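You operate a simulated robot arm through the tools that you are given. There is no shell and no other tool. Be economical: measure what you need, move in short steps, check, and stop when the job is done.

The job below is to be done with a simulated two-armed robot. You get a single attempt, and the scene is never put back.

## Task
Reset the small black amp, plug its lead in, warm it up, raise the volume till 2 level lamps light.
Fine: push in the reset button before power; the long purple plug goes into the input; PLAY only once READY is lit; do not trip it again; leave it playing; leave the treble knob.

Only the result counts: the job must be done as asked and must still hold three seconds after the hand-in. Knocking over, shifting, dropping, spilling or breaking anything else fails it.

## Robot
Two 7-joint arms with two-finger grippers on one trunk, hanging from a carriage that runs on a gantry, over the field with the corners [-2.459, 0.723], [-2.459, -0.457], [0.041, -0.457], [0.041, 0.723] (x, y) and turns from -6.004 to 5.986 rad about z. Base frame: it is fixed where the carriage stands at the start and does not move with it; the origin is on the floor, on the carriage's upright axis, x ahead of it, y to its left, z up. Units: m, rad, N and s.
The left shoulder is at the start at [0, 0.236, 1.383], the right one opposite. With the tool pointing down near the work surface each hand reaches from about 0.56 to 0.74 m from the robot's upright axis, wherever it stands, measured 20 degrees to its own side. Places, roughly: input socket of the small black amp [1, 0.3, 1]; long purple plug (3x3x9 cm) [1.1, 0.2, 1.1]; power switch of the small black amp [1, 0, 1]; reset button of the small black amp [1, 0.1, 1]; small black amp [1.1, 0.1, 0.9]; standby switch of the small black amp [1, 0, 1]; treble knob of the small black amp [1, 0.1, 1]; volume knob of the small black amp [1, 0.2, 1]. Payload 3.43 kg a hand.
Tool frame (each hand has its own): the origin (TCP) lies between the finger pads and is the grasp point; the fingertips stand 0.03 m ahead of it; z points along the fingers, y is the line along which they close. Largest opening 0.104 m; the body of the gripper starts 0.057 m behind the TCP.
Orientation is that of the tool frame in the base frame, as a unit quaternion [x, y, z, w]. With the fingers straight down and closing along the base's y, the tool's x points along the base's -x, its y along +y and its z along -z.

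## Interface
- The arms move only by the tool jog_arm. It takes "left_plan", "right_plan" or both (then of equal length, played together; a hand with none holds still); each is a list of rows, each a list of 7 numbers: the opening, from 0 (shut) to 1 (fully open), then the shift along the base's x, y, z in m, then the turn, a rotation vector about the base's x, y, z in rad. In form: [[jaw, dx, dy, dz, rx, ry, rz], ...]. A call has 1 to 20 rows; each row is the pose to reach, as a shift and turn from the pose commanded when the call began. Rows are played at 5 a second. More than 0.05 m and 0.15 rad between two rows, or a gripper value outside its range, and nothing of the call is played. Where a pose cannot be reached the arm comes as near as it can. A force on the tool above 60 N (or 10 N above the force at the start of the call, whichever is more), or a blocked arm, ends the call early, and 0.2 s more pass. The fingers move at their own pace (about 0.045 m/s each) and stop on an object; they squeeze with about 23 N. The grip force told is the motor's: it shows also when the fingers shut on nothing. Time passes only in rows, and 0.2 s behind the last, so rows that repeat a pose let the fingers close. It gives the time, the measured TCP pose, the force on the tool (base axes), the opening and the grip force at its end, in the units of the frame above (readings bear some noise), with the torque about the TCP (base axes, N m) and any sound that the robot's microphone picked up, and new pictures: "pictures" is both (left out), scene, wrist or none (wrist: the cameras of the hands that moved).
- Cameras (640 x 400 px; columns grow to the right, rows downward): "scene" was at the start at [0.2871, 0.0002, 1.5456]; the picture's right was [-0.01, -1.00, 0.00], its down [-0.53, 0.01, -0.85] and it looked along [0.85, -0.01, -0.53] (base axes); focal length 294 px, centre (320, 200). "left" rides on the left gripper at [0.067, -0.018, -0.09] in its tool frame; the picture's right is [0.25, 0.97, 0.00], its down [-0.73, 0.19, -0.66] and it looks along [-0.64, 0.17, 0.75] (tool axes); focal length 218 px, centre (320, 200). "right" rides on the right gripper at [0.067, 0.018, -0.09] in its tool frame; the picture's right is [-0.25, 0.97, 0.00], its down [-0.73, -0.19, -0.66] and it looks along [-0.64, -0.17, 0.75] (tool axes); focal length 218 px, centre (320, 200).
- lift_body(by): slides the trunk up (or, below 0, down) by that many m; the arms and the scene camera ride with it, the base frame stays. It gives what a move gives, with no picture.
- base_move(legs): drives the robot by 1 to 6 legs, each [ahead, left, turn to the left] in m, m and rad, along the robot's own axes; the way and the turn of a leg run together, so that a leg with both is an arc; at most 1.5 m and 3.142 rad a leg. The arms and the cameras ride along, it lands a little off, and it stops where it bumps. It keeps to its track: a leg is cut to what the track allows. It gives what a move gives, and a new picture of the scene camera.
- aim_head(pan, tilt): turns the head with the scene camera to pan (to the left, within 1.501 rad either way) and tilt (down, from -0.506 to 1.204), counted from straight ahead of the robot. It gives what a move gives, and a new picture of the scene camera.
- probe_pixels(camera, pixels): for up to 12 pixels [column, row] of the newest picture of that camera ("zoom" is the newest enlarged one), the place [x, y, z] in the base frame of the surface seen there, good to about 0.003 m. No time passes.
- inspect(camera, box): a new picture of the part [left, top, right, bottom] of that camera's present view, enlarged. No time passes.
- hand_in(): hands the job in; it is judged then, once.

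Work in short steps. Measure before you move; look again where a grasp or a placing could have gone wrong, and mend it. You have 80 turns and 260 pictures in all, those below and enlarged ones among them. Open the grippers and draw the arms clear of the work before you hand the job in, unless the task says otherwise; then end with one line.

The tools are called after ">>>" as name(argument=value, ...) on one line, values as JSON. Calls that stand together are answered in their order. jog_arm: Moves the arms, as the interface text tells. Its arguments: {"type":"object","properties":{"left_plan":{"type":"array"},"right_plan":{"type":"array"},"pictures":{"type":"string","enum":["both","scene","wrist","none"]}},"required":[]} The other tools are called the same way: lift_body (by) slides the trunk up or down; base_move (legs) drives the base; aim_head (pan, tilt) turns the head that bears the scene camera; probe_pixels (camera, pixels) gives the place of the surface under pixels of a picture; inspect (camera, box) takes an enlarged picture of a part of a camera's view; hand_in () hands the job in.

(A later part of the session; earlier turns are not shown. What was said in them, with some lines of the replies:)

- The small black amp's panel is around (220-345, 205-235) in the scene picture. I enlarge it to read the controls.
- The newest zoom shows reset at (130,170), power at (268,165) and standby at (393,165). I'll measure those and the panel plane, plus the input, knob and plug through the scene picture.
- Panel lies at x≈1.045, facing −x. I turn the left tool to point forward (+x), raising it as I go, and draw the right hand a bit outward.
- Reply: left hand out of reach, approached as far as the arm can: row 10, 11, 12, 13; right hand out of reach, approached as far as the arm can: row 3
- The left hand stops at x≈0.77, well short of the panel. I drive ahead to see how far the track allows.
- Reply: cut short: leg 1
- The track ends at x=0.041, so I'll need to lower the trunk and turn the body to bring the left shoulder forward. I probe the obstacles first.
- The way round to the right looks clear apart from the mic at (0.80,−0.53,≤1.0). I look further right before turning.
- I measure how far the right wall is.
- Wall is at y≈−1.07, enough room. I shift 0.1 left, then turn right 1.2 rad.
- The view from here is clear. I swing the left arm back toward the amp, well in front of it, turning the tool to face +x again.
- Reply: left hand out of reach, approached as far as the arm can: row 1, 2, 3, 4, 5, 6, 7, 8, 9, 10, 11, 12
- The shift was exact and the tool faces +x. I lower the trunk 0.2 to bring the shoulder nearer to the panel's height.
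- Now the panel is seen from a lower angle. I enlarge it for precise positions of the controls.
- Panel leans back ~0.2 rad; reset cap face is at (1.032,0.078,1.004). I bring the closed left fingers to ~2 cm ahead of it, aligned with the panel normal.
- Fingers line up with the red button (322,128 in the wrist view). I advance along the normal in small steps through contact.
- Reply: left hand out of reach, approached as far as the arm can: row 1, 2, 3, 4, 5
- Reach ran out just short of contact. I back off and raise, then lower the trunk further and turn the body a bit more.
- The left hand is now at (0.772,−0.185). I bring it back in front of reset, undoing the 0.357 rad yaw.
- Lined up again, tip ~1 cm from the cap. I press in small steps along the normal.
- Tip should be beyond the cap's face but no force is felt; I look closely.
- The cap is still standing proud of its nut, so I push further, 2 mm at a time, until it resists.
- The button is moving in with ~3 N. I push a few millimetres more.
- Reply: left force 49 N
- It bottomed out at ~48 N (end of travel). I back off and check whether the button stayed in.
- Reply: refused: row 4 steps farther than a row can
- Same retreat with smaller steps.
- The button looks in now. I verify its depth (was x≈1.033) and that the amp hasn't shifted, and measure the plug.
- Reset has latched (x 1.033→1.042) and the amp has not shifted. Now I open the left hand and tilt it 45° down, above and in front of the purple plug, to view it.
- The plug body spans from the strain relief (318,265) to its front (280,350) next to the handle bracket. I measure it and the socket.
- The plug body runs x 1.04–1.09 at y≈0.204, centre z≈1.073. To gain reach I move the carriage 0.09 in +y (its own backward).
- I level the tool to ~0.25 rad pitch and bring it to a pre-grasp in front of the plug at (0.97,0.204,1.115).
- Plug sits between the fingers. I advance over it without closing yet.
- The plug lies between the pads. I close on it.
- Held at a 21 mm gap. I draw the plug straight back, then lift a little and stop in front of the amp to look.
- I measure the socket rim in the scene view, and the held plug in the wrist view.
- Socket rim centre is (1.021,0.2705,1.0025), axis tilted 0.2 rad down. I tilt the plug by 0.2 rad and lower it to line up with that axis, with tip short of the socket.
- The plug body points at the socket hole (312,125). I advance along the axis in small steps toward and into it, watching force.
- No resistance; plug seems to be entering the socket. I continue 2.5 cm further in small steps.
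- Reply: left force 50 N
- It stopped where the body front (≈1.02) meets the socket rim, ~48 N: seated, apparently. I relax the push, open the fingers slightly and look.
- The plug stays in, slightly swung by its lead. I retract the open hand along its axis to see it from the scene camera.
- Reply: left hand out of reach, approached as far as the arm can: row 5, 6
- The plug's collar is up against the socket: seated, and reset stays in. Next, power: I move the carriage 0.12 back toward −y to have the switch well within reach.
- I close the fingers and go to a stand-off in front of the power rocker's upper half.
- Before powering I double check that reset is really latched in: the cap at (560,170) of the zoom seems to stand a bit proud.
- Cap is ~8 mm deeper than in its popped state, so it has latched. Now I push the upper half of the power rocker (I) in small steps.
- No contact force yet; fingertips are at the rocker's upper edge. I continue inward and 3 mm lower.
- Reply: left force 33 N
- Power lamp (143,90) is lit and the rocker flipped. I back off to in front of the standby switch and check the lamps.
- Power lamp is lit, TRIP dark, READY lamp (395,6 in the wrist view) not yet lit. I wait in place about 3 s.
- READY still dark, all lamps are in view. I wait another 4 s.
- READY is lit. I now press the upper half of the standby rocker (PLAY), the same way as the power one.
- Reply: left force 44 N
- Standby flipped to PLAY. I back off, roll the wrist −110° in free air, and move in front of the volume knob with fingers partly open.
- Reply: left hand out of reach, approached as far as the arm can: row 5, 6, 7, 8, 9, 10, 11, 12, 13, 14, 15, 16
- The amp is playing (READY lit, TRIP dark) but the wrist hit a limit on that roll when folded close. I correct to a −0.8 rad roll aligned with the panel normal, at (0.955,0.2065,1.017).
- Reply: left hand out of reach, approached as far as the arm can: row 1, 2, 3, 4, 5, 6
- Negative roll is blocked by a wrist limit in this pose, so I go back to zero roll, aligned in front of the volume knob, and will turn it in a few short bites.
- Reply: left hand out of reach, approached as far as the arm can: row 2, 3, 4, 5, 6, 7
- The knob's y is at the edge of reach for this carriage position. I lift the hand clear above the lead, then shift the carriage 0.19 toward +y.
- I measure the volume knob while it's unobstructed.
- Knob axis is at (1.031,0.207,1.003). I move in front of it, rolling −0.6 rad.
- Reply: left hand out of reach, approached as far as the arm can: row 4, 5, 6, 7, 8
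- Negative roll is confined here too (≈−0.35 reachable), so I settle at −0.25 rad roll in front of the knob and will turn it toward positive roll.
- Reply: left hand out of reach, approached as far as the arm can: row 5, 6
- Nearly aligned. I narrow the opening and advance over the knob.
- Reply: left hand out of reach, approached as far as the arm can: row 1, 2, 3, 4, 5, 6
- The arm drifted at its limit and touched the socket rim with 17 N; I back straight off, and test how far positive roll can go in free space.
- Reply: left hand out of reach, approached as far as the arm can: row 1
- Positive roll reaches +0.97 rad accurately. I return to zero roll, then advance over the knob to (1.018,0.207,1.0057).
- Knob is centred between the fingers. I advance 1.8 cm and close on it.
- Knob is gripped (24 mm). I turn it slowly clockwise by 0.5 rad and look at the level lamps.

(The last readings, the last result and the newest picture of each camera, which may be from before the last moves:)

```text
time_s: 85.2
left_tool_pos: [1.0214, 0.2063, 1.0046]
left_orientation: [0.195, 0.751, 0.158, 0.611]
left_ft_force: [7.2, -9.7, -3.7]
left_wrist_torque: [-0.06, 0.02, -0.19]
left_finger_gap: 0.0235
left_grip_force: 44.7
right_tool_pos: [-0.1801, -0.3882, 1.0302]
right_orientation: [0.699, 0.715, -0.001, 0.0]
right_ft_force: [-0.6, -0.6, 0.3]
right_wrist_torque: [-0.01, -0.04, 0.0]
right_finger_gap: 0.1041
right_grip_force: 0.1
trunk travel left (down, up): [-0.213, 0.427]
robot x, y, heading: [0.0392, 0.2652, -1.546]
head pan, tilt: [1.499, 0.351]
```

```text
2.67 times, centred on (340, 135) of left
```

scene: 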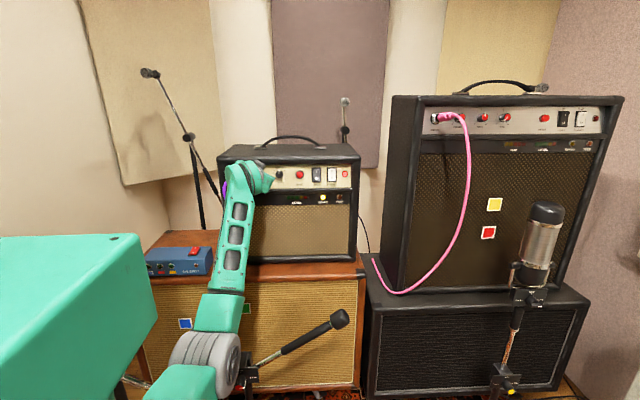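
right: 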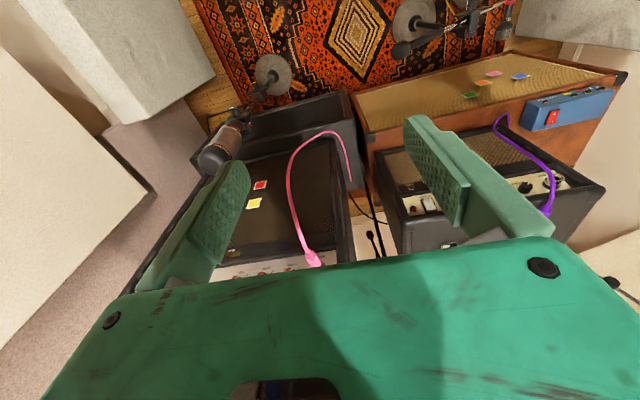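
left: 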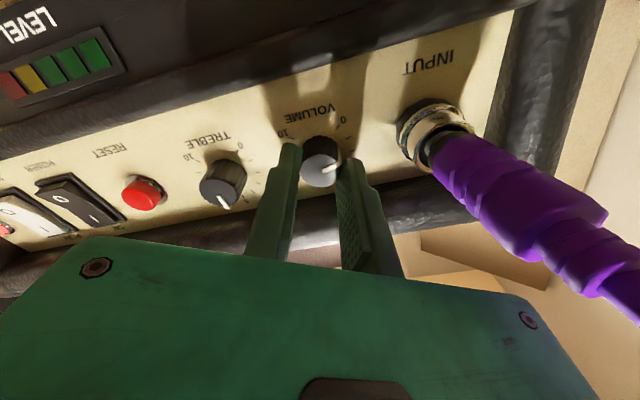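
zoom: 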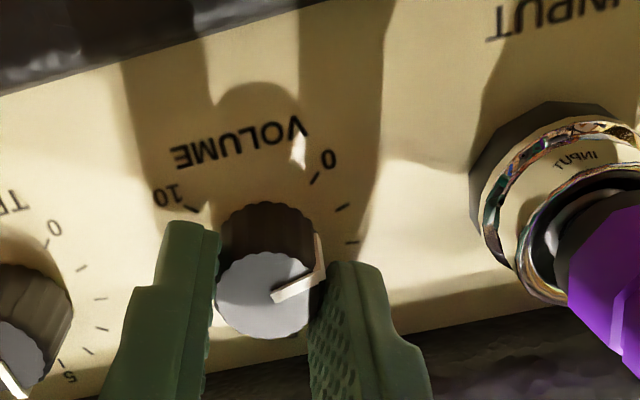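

The pointer moved with the fingers (to about 2), no level lamp yet. I turn another 0.3 rad.

>>> jog_arm(left_plan=[[0.1, 0, 0, 0, 0.098, 0, -0.02], [0.1, 0, 0, 0, 0.196, 0, -0.04], [0.1, 0, 0, 0, 0.294, 0, -0.06], [0.1, 0, 0, 0, 0.294, 0, -0.06]], pictures="wrist")

>>> inspect(camera="scene", box=[210, 150, 360, 240])

```text
time_s: 86.2
left_tool_pos: [1.0222, 0.2052, 1.004]
left_orientation: [0.303, 0.713, 0.248, 0.582]
left_ft_force: [7.7, -11.8, -5.2]
left_wrist_torque: [-0.05, 0.08, -0.3]
left_finger_gap: 0.0234
left_grip_force: 45.0
right_tool_pos: [-0.1811, -0.3899, 1.0314]
right_orientation: [0.7, 0.714, -0.001, 0.001]
right_ft_force: [0.6, 0.4, 0.0]
right_wrist_torque: [0.01, -0.01, 0.0]
right_finger_gap: 0.1039
right_grip_force: 0.2
trunk travel left (down, up): [-0.213, 0.427]
robot x, y, heading: [0.0347, 0.2635, -1.548]
head pan, tilt: [1.499, 0.351]
```

left: 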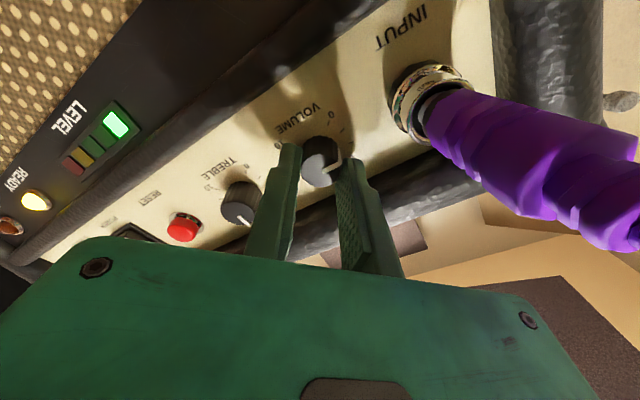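

```text
4.27 times, centred on (285, 195) of scene
```

zoom: 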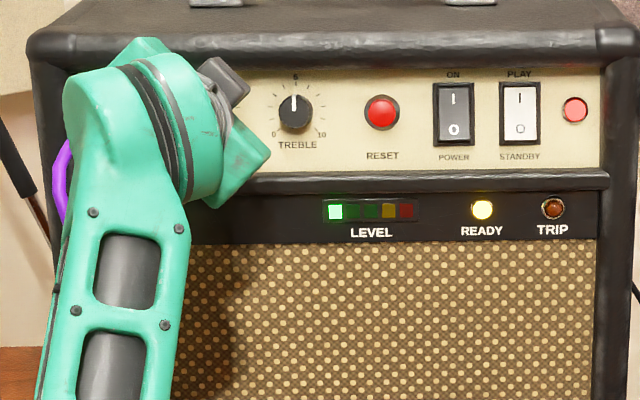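

First level lamp lit. I go on 0.25 rad more.

>>> jog_arm(left_plan=[[0.1, 0, 0, 0, 0.082, 0, -0.017], [0.1, 0, 0, 0, 0.164, 0, -0.034], [0.1, 0, 0, 0, 0.245, 0, -0.05], [0.1, 0, 0, 0, 0.245, 0, -0.05]], pictures="wrist")

```text
time_s: 87.2
left_tool_pos: [1.0218, 0.2049, 1.0038]
left_orientation: [0.391, 0.669, 0.318, 0.546]
left_ft_force: [7.6, -14.6, -7.7]
left_wrist_torque: [-0.07, 0.08, -0.52]
left_finger_gap: 0.0237
left_grip_force: 44.8
right_tool_pos: [-0.1806, -0.3895, 1.0319]
right_orientation: [0.699, 0.715, -0.001, 0.001]
right_ft_force: [0.2, -0.7, 0.5]
right_wrist_torque: [0.0, -0.02, -0.01]
right_finger_gap: 0.1043
right_grip_force: 0.1
trunk travel left (down, up): [-0.213, 0.427]
robot x, y, heading: [0.0371, 0.2637, -1.555]
head pan, tilt: [1.499, 0.351]
```

left: 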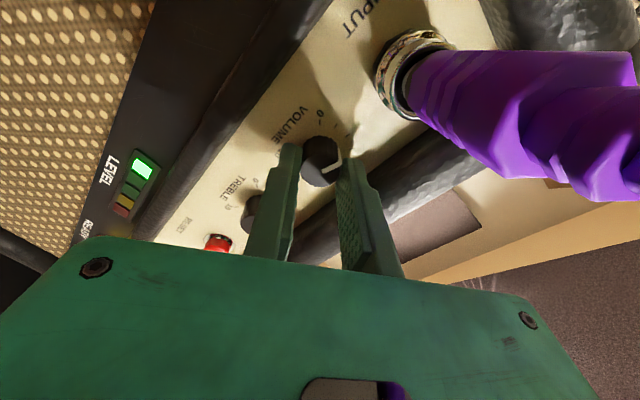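

Still one lamp; a side load of ~15 N from slight miscentring has grown, so I correct by ~1.7 mm in −y while turning 0.15 rad more.

>>> jog_arm(left_plan=[[0.1, 0.0005, -0.0009, -0.0005, 0, 0, 0], [0.1, 0.0008, -0.0017, -0.0009, 0.049, 0, -0.01], [0.1, 0.0008, -0.0017, -0.0009, 0.098, 0, -0.02], [0.1, 0.0008, -0.0017, -0.0009, 0.147, 0, -0.03], [0.1, 0.0008, -0.0017, -0.0009, 0.147, 0, -0.03]], pictures="wrist")

>>> inspect(camera="scene", box=[210, 150, 360, 240])

```text
time_s: 88.5
left_tool_pos: [1.0211, 0.204, 1.0045]
left_orientation: [0.439, 0.638, 0.359, 0.521]
left_ft_force: [-0.2, -8.6, -4.8]
left_wrist_torque: [-0.06, 0.18, 0.02]
left_finger_gap: 0.0235
left_grip_force: 45.1
right_tool_pos: [-0.1811, -0.3888, 1.0297]
right_orientation: [0.699, 0.715, 0.0, 0.0]
right_ft_force: [0.1, 0.4, 0.7]
right_wrist_torque: [-0.02, 0.01, 0.02]
right_finger_gap: 0.104
right_grip_force: 0.1
trunk travel left (down, up): [-0.213, 0.427]
robot x, y, heading: [0.0342, 0.2604, -1.549]
head pan, tilt: [1.499, 0.351]
```

left: 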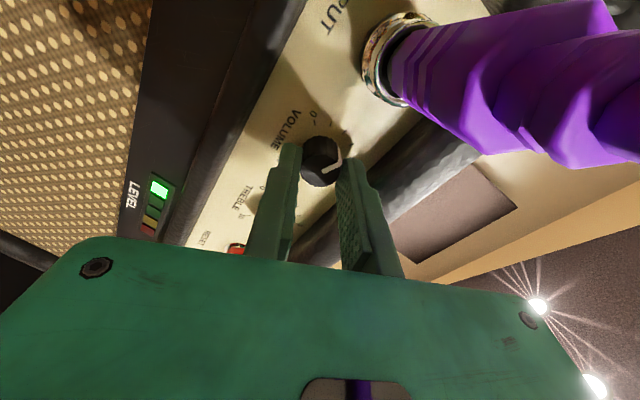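

```text
4.27 times, centred on (285, 195) of scene
```

zoom: 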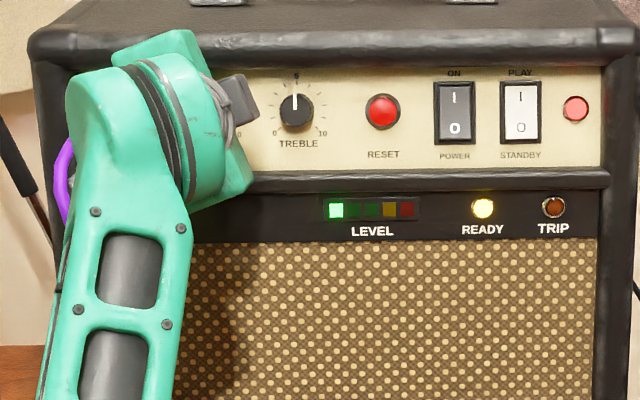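

Force eased to 9 N, one lamp still. I turn another 0.15 rad.

>>> jog_arm(left_plan=[[0.1, 0, -0.0006, -0.0003, 0.049, 0, -0.01], [0.1, 0, -0.0008, -0.0005, 0.098, 0, -0.02], [0.1, 0, -0.0008, -0.0005, 0.147, 0, -0.03], [0.1, 0, -0.0008, -0.0005, 0.147, 0, -0.03]], pictures="wrist")

>>> inspect(camera="scene", box=[210, 150, 360, 240])

```text
time_s: 89.5
left_tool_pos: [1.0214, 0.2055, 1.004]
left_orientation: [0.485, 0.603, 0.398, 0.493]
left_ft_force: [-1.3, -4.4, -0.8]
left_wrist_torque: [0.01, 0.03, -0.02]
left_finger_gap: 0.0234
left_grip_force: 45.4
right_tool_pos: [-0.181, -0.3886, 1.0306]
right_orientation: [0.699, 0.715, 0.001, 0.0]
right_ft_force: [-0.6, 0.5, 0.0]
right_wrist_torque: [0.03, 0.0, -0.02]
right_finger_gap: 0.1041
right_grip_force: 0.1
trunk travel left (down, up): [-0.213, 0.427]
robot x, y, heading: [0.0397, 0.2606, -1.548]
head pan, tilt: [1.499, 0.351]
```

left: 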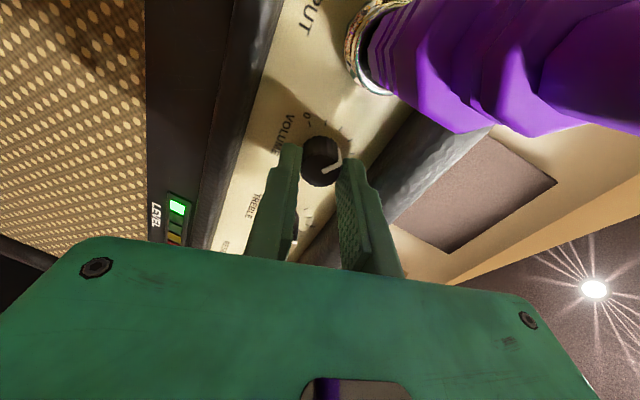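

```text
4.27 times, centred on (285, 195) of scene
```

zoom: 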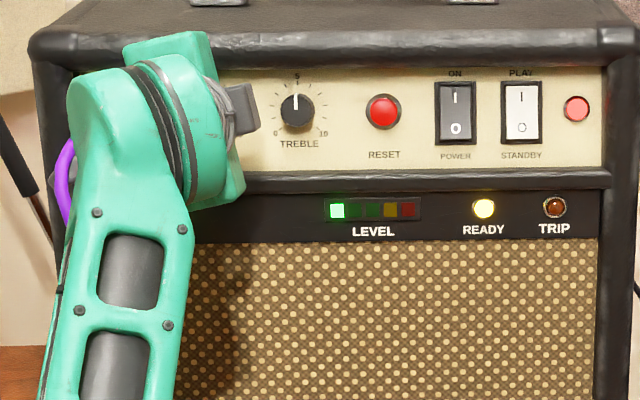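

Still one lamp, and the camera is now close to the plug. I release, back off, roll back and regrip to carry on.

>>> jog_arm(left_plan=[[0.2, 0, 0, 0, 0, 0, 0], [0.3, 0, 0, 0, 0, 0, 0], [0.3, -0.015, 0, 0.003, 0, 0, 0], [0.3, -0.04, 0, 0.008, 0, 0, 0], [0.35, -0.055, 0, 0.011, -0.14, 0, 0.028], [0.42, -0.055, 0, 0.011, -0.28, 0, 0.057], [0.42, -0.055, 0, 0.011, -0.42, 0, 0.085], [0.42, -0.055, 0, 0.011, -0.56, 0, 0.114], [0.42, -0.055, 0, 0.011, -0.7, 0, 0.142], [0.42, -0.055, 0, 0.011, -0.84, 0, 0.17], [0.42, -0.055, 0, 0.011, -0.98, 0, 0.2], [0.42, -0.055, 0, 0.011, -1.12, 0, 0.228], [0.42, -0.055, 0, 0.011, -1.12, 0, 0.228]], pictures="both")

>>> inspect(camera="left", box=[220, 60, 460, 210])

```text
time_s: 92.2
left_tool_pos: [0.967, 0.2055, 1.0147]
left_orientation: [0.081, 0.77, 0.067, 0.629]
left_ft_force: [-0.5, 0.5, -1.1]
left_wrist_torque: [-0.03, 0.02, -0.02]
left_finger_gap: 0.0437
left_grip_force: 0.1
right_tool_pos: [-0.1804, -0.3868, 1.0296]
right_orientation: [0.698, 0.716, 0.0, 0.0]
right_ft_force: [-0.8, -0.5, -0.4]
right_wrist_torque: [0.01, -0.03, -0.03]
right_finger_gap: 0.1042
right_grip_force: 0.1
trunk travel left (down, up): [-0.213, 0.427]
robot x, y, heading: [0.0388, 0.2615, -1.548]
head pan, tilt: [1.499, 0.351]
```

scene: 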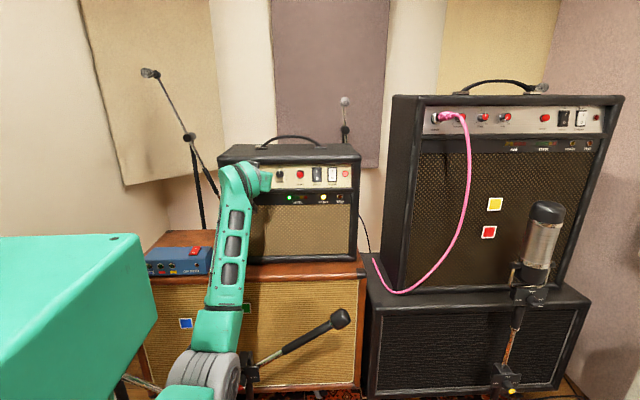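
left: 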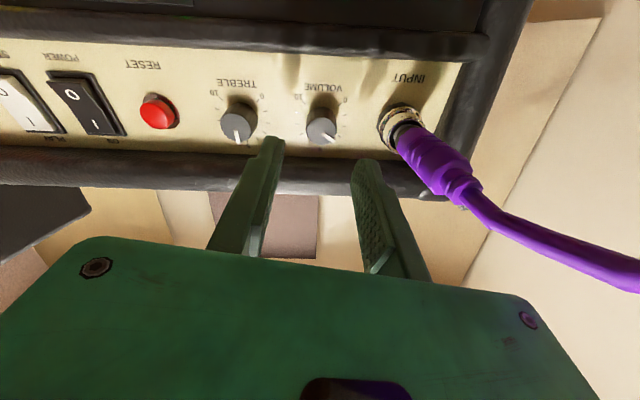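

```text
2.67 times, centred on (340, 135) of left
```

zoom: 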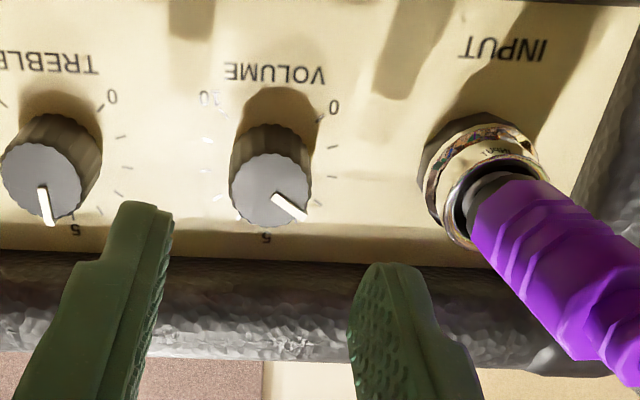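

Pointer is near 3 with one lamp still lit. I advance and regrip at roll ≈0.2.

>>> jog_arm(left_plan=[[0.42, 0.025, 0, -0.005, 0, 0, 0], [0.42, 0.042, 0, -0.008, 0, 0, 0], [0.42, 0.0545, -0.0005, -0.0107, 0, 0, 0], [0.2, 0.0545, -0.0005, -0.0107, 0, 0, 0], [0.1, 0.0545, -0.0005, -0.0107, 0, 0, 0], [0.1, 0.0545, -0.0005, -0.0107, 0, 0, 0], [0.1, 0.0545, -0.0005, -0.0107, 0.098, 0, -0.02], [0.1, 0.0545, -0.0005, -0.0107, 0.147, 0, -0.03], [0.1, 0.0545, -0.0005, -0.0107, 0.147, 0, -0.03]], pictures="wrist")

>>> inspect(camera="scene", box=[210, 150, 360, 240])

```text
time_s: 94.2
left_tool_pos: [1.0202, 0.2056, 1.0022]
left_orientation: [0.141, 0.762, 0.115, 0.622]
left_ft_force: [3.3, 5.8, 0.0]
left_wrist_torque: [0.05, -0.06, 0.19]
left_finger_gap: 0.0238
left_grip_force: 45.0
right_tool_pos: [-0.18, -0.3869, 1.0288]
right_orientation: [0.699, 0.715, 0.0, 0.0]
right_ft_force: [0.4, -0.1, 0.4]
right_wrist_torque: [-0.01, 0.01, -0.06]
right_finger_gap: 0.1039
right_grip_force: 0.1
trunk travel left (down, up): [-0.213, 0.427]
robot x, y, heading: [0.0341, 0.2646, -1.549]
head pan, tilt: [1.499, 0.351]
```

left: 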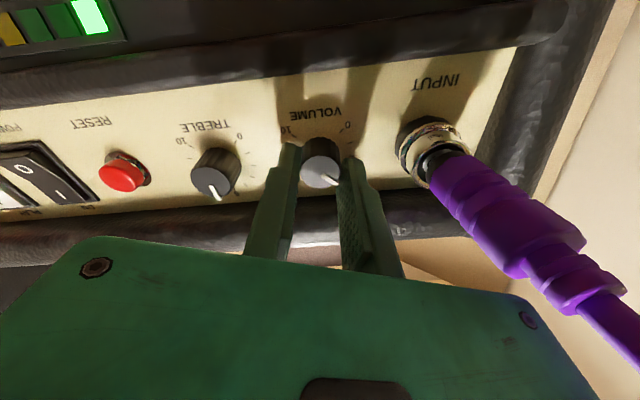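

```text
4.27 times, centred on (285, 195) of scene
```

zoom: 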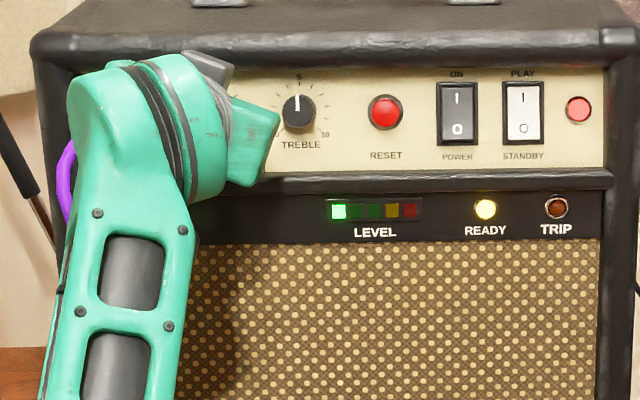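

Regripped; still one lamp. I turn 0.15 rad further.

>>> jog_arm(left_plan=[[0.1, 0, 0, 0, 0.049, 0, -0.01], [0.1, 0, 0, 0, 0.098, 0, -0.02], [0.1, 0, 0, 0, 0.147, 0, -0.03], [0.1, 0, 0, 0, 0.147, 0, -0.03]], pictures="none")

>>> inspect(camera="scene", box=[210, 150, 360, 240])

```text
time_s: 95.2
left_tool_pos: [1.0208, 0.2066, 1.0043]
left_orientation: [0.196, 0.749, 0.162, 0.611]
left_ft_force: [5.2, 6.8, -2.5]
left_wrist_torque: [0.06, 0.13, 0.26]
left_finger_gap: 0.0237
left_grip_force: 46.1
right_tool_pos: [-0.1796, -0.388, 1.0294]
right_orientation: [0.699, 0.715, 0.001, 0.0]
right_ft_force: [0.6, 0.0, -0.8]
right_wrist_torque: [0.01, 0.0, 0.01]
right_finger_gap: 0.1041
right_grip_force: 0.2
trunk travel left (down, up): [-0.213, 0.427]
robot x, y, heading: [0.0405, 0.2637, -1.55]
head pan, tilt: [1.499, 0.351]
```

```text
4.27 times, centred on (285, 195) of scene
```

zoom: 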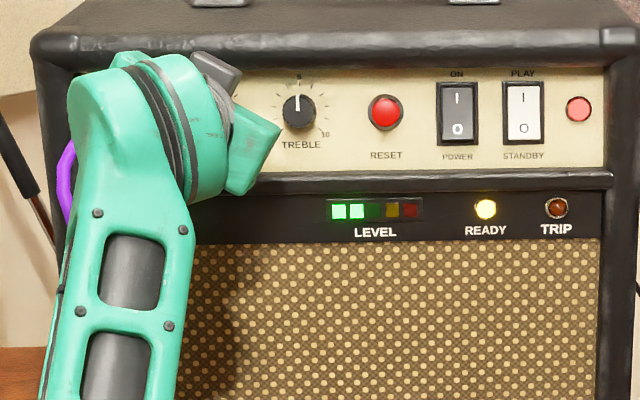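

Two lamps are lit. I add 0.15 rad for margin (lamp spacing is ~0.8 rad), then check before releasing.

>>> jog_arm(left_plan=[[0.1, 0, 0, 0, 0.049, 0, -0.01], [0.1, 0, 0, 0, 0.098, 0, -0.02], [0.1, 0, 0, 0, 0.147, 0, -0.03], [0.1, 0, 0, 0, 0.147, 0, -0.03]], pictures="none")

>>> inspect(camera="scene", box=[210, 150, 360, 240])

```text
time_s: 96.2
left_tool_pos: [1.0205, 0.2068, 1.0043]
left_orientation: [0.252, 0.732, 0.207, 0.598]
left_ft_force: [4.0, 7.0, -2.4]
left_wrist_torque: [0.06, -0.01, 0.13]
left_finger_gap: 0.0237
left_grip_force: 44.6
right_tool_pos: [-0.1797, -0.3867, 1.0296]
right_orientation: [0.699, 0.715, 0.0, -0.001]
right_ft_force: [-0.1, -0.3, -0.3]
right_wrist_torque: [-0.01, -0.02, 0.03]
right_finger_gap: 0.104
right_grip_force: 0.0
trunk travel left (down, up): [-0.213, 0.427]
robot x, y, heading: [0.0385, 0.2625, -1.55]
head pan, tilt: [1.499, 0.351]
```

```text
4.27 times, centred on (285, 195) of scene
```

zoom: 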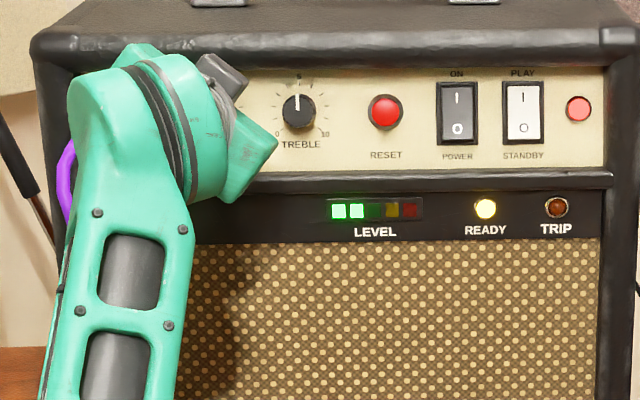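

Still exactly two lamps, READY lit, TRIP dark. I release, back off along the axis, then draw up and clear.

>>> jog_arm(left_plan=[[0.2, 0, 0, 0, 0, 0, 0], [0.35, 0, 0, 0, 0, 0, 0], [0.38, -0.01, 0, 0.002, 0, 0, 0], [0.38, -0.04, 0, 0.008, 0, 0, 0], [0.38, -0.075, 0, 0.016, 0, 0, 0], [0.38, -0.09, -0.01, 0.05, 0, 0, 0], [0.38, -0.1, -0.02, 0.09, 0, 0, 0], [0.38, -0.11, -0.03, 0.12, 0, 0, 0], [0.38, -0.11, -0.03, 0.12, 0, 0, 0]], pictures="both")

>>> inspect(camera="scene", box=[210, 140, 370, 240])

```text
time_s: 98.2
left_tool_pos: [0.911, 0.1735, 1.1256]
left_orientation: [0.25, 0.733, 0.207, 0.598]
left_ft_force: [-0.3, 0.4, -0.1]
left_wrist_torque: [0.0, 0.0, -0.02]
left_finger_gap: 0.0395
left_grip_force: 0.1
right_tool_pos: [-0.1813, -0.3888, 1.03]
right_orientation: [0.699, 0.715, 0.0, 0.001]
right_ft_force: [-0.1, -0.6, 0.5]
right_wrist_torque: [0.01, 0.0, -0.01]
right_finger_gap: 0.1039
right_grip_force: 0.0
trunk travel left (down, up): [-0.213, 0.427]
robot x, y, heading: [0.037, 0.2646, -1.549]
head pan, tilt: [1.499, 0.351]
```

scene: 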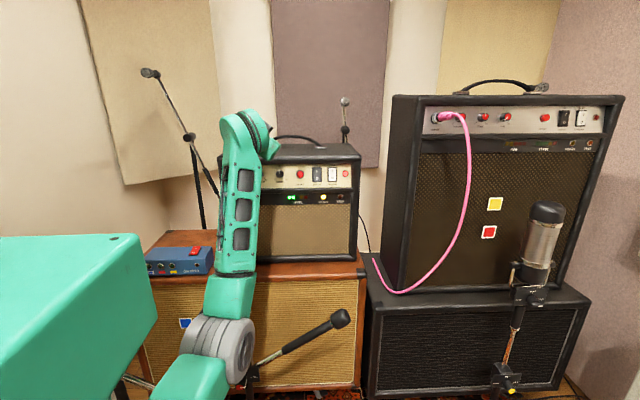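
left: 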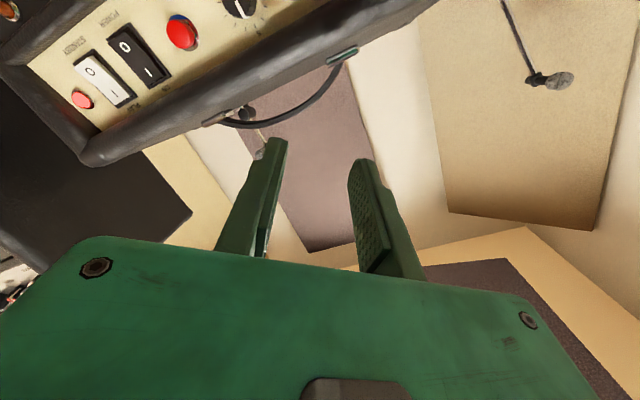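

```text
4.00 times, centred on (290, 190) of scene
```

zoom: 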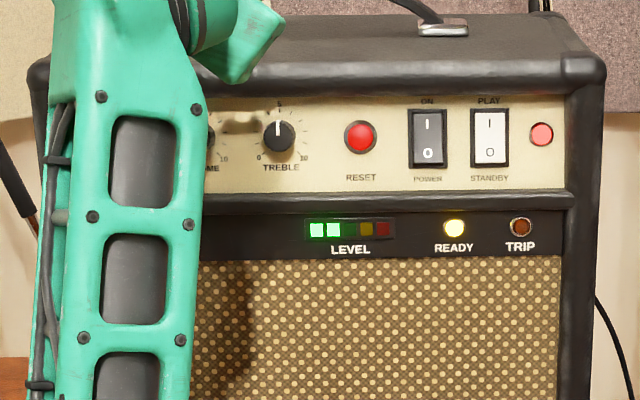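

Two lamps hold after release. I draw the arm up and back, opening the gripper, to check the plug too.

>>> jog_arm(left_plan=[[0.6, -0.02, 0.03, 0.03, -0.1, 0, 0.02], [0.8, -0.03, 0.06, 0.06, -0.2, 0, 0.04], [1, -0.03, 0.1, 0.09, -0.3, 0, 0.06], [1, -0.03, 0.14, 0.1, -0.4, 0, 0.08], [1, -0.03, 0.17, 0.11, -0.4, 0, 0.08], [1, -0.03, 0.17, 0.11, -0.4, 0, 0.08], [1, -0.03, 0.17, 0.11, -0.4, 0, 0.08]], pictures="scene")

>>> inspect(camera="scene", box=[210, 140, 370, 240])

```text
time_s: 99.8
left_tool_pos: [0.8813, 0.3439, 1.2337]
left_orientation: [0.099, 0.768, 0.078, 0.628]
left_ft_force: [-1.0, -0.1, -0.1]
left_wrist_torque: [-0.01, 0.0, 0.02]
left_finger_gap: 0.1039
left_grip_force: 0.1
right_tool_pos: [-0.1817, -0.3881, 1.0302]
right_orientation: [0.699, 0.715, 0.001, 0.0]
right_ft_force: [0.1, -0.1, 0.0]
right_wrist_torque: [-0.01, -0.01, -0.01]
right_finger_gap: 0.1039
right_grip_force: 0.0
trunk travel left (down, up): [-0.213, 0.427]
robot x, y, heading: [0.0401, 0.2669, -1.549]
head pan, tilt: [1.499, 0.351]
```

scene: 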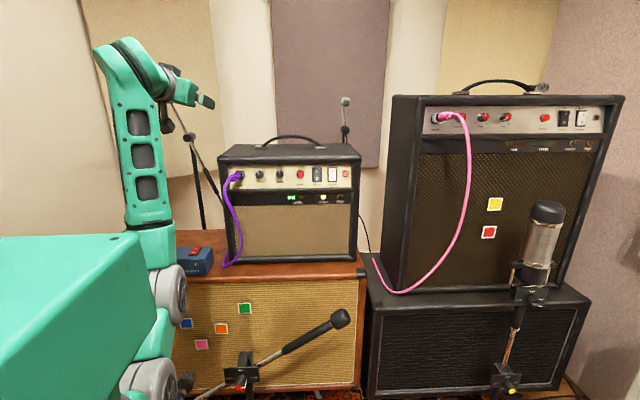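

```text
4.00 times, centred on (290, 190) of scene
```

zoom: 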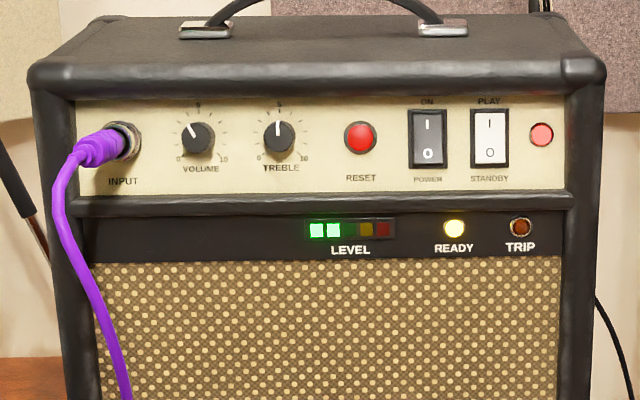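

The lead is seated, power and PLAY are on, READY is lit, TRIP is dark, two level lamps are lit, and the treble knob is unmoved. The arms are clear and the grippers open, so I hand in.

>>> hand_in()

```text
The job is handed in.
```

The small black amp was reset before power, has the purple lead plugged into its input and was switched to PLAY only after READY lit. It is now playing with two level lamps lit and TRIP dark, and the treble knob was not touched.
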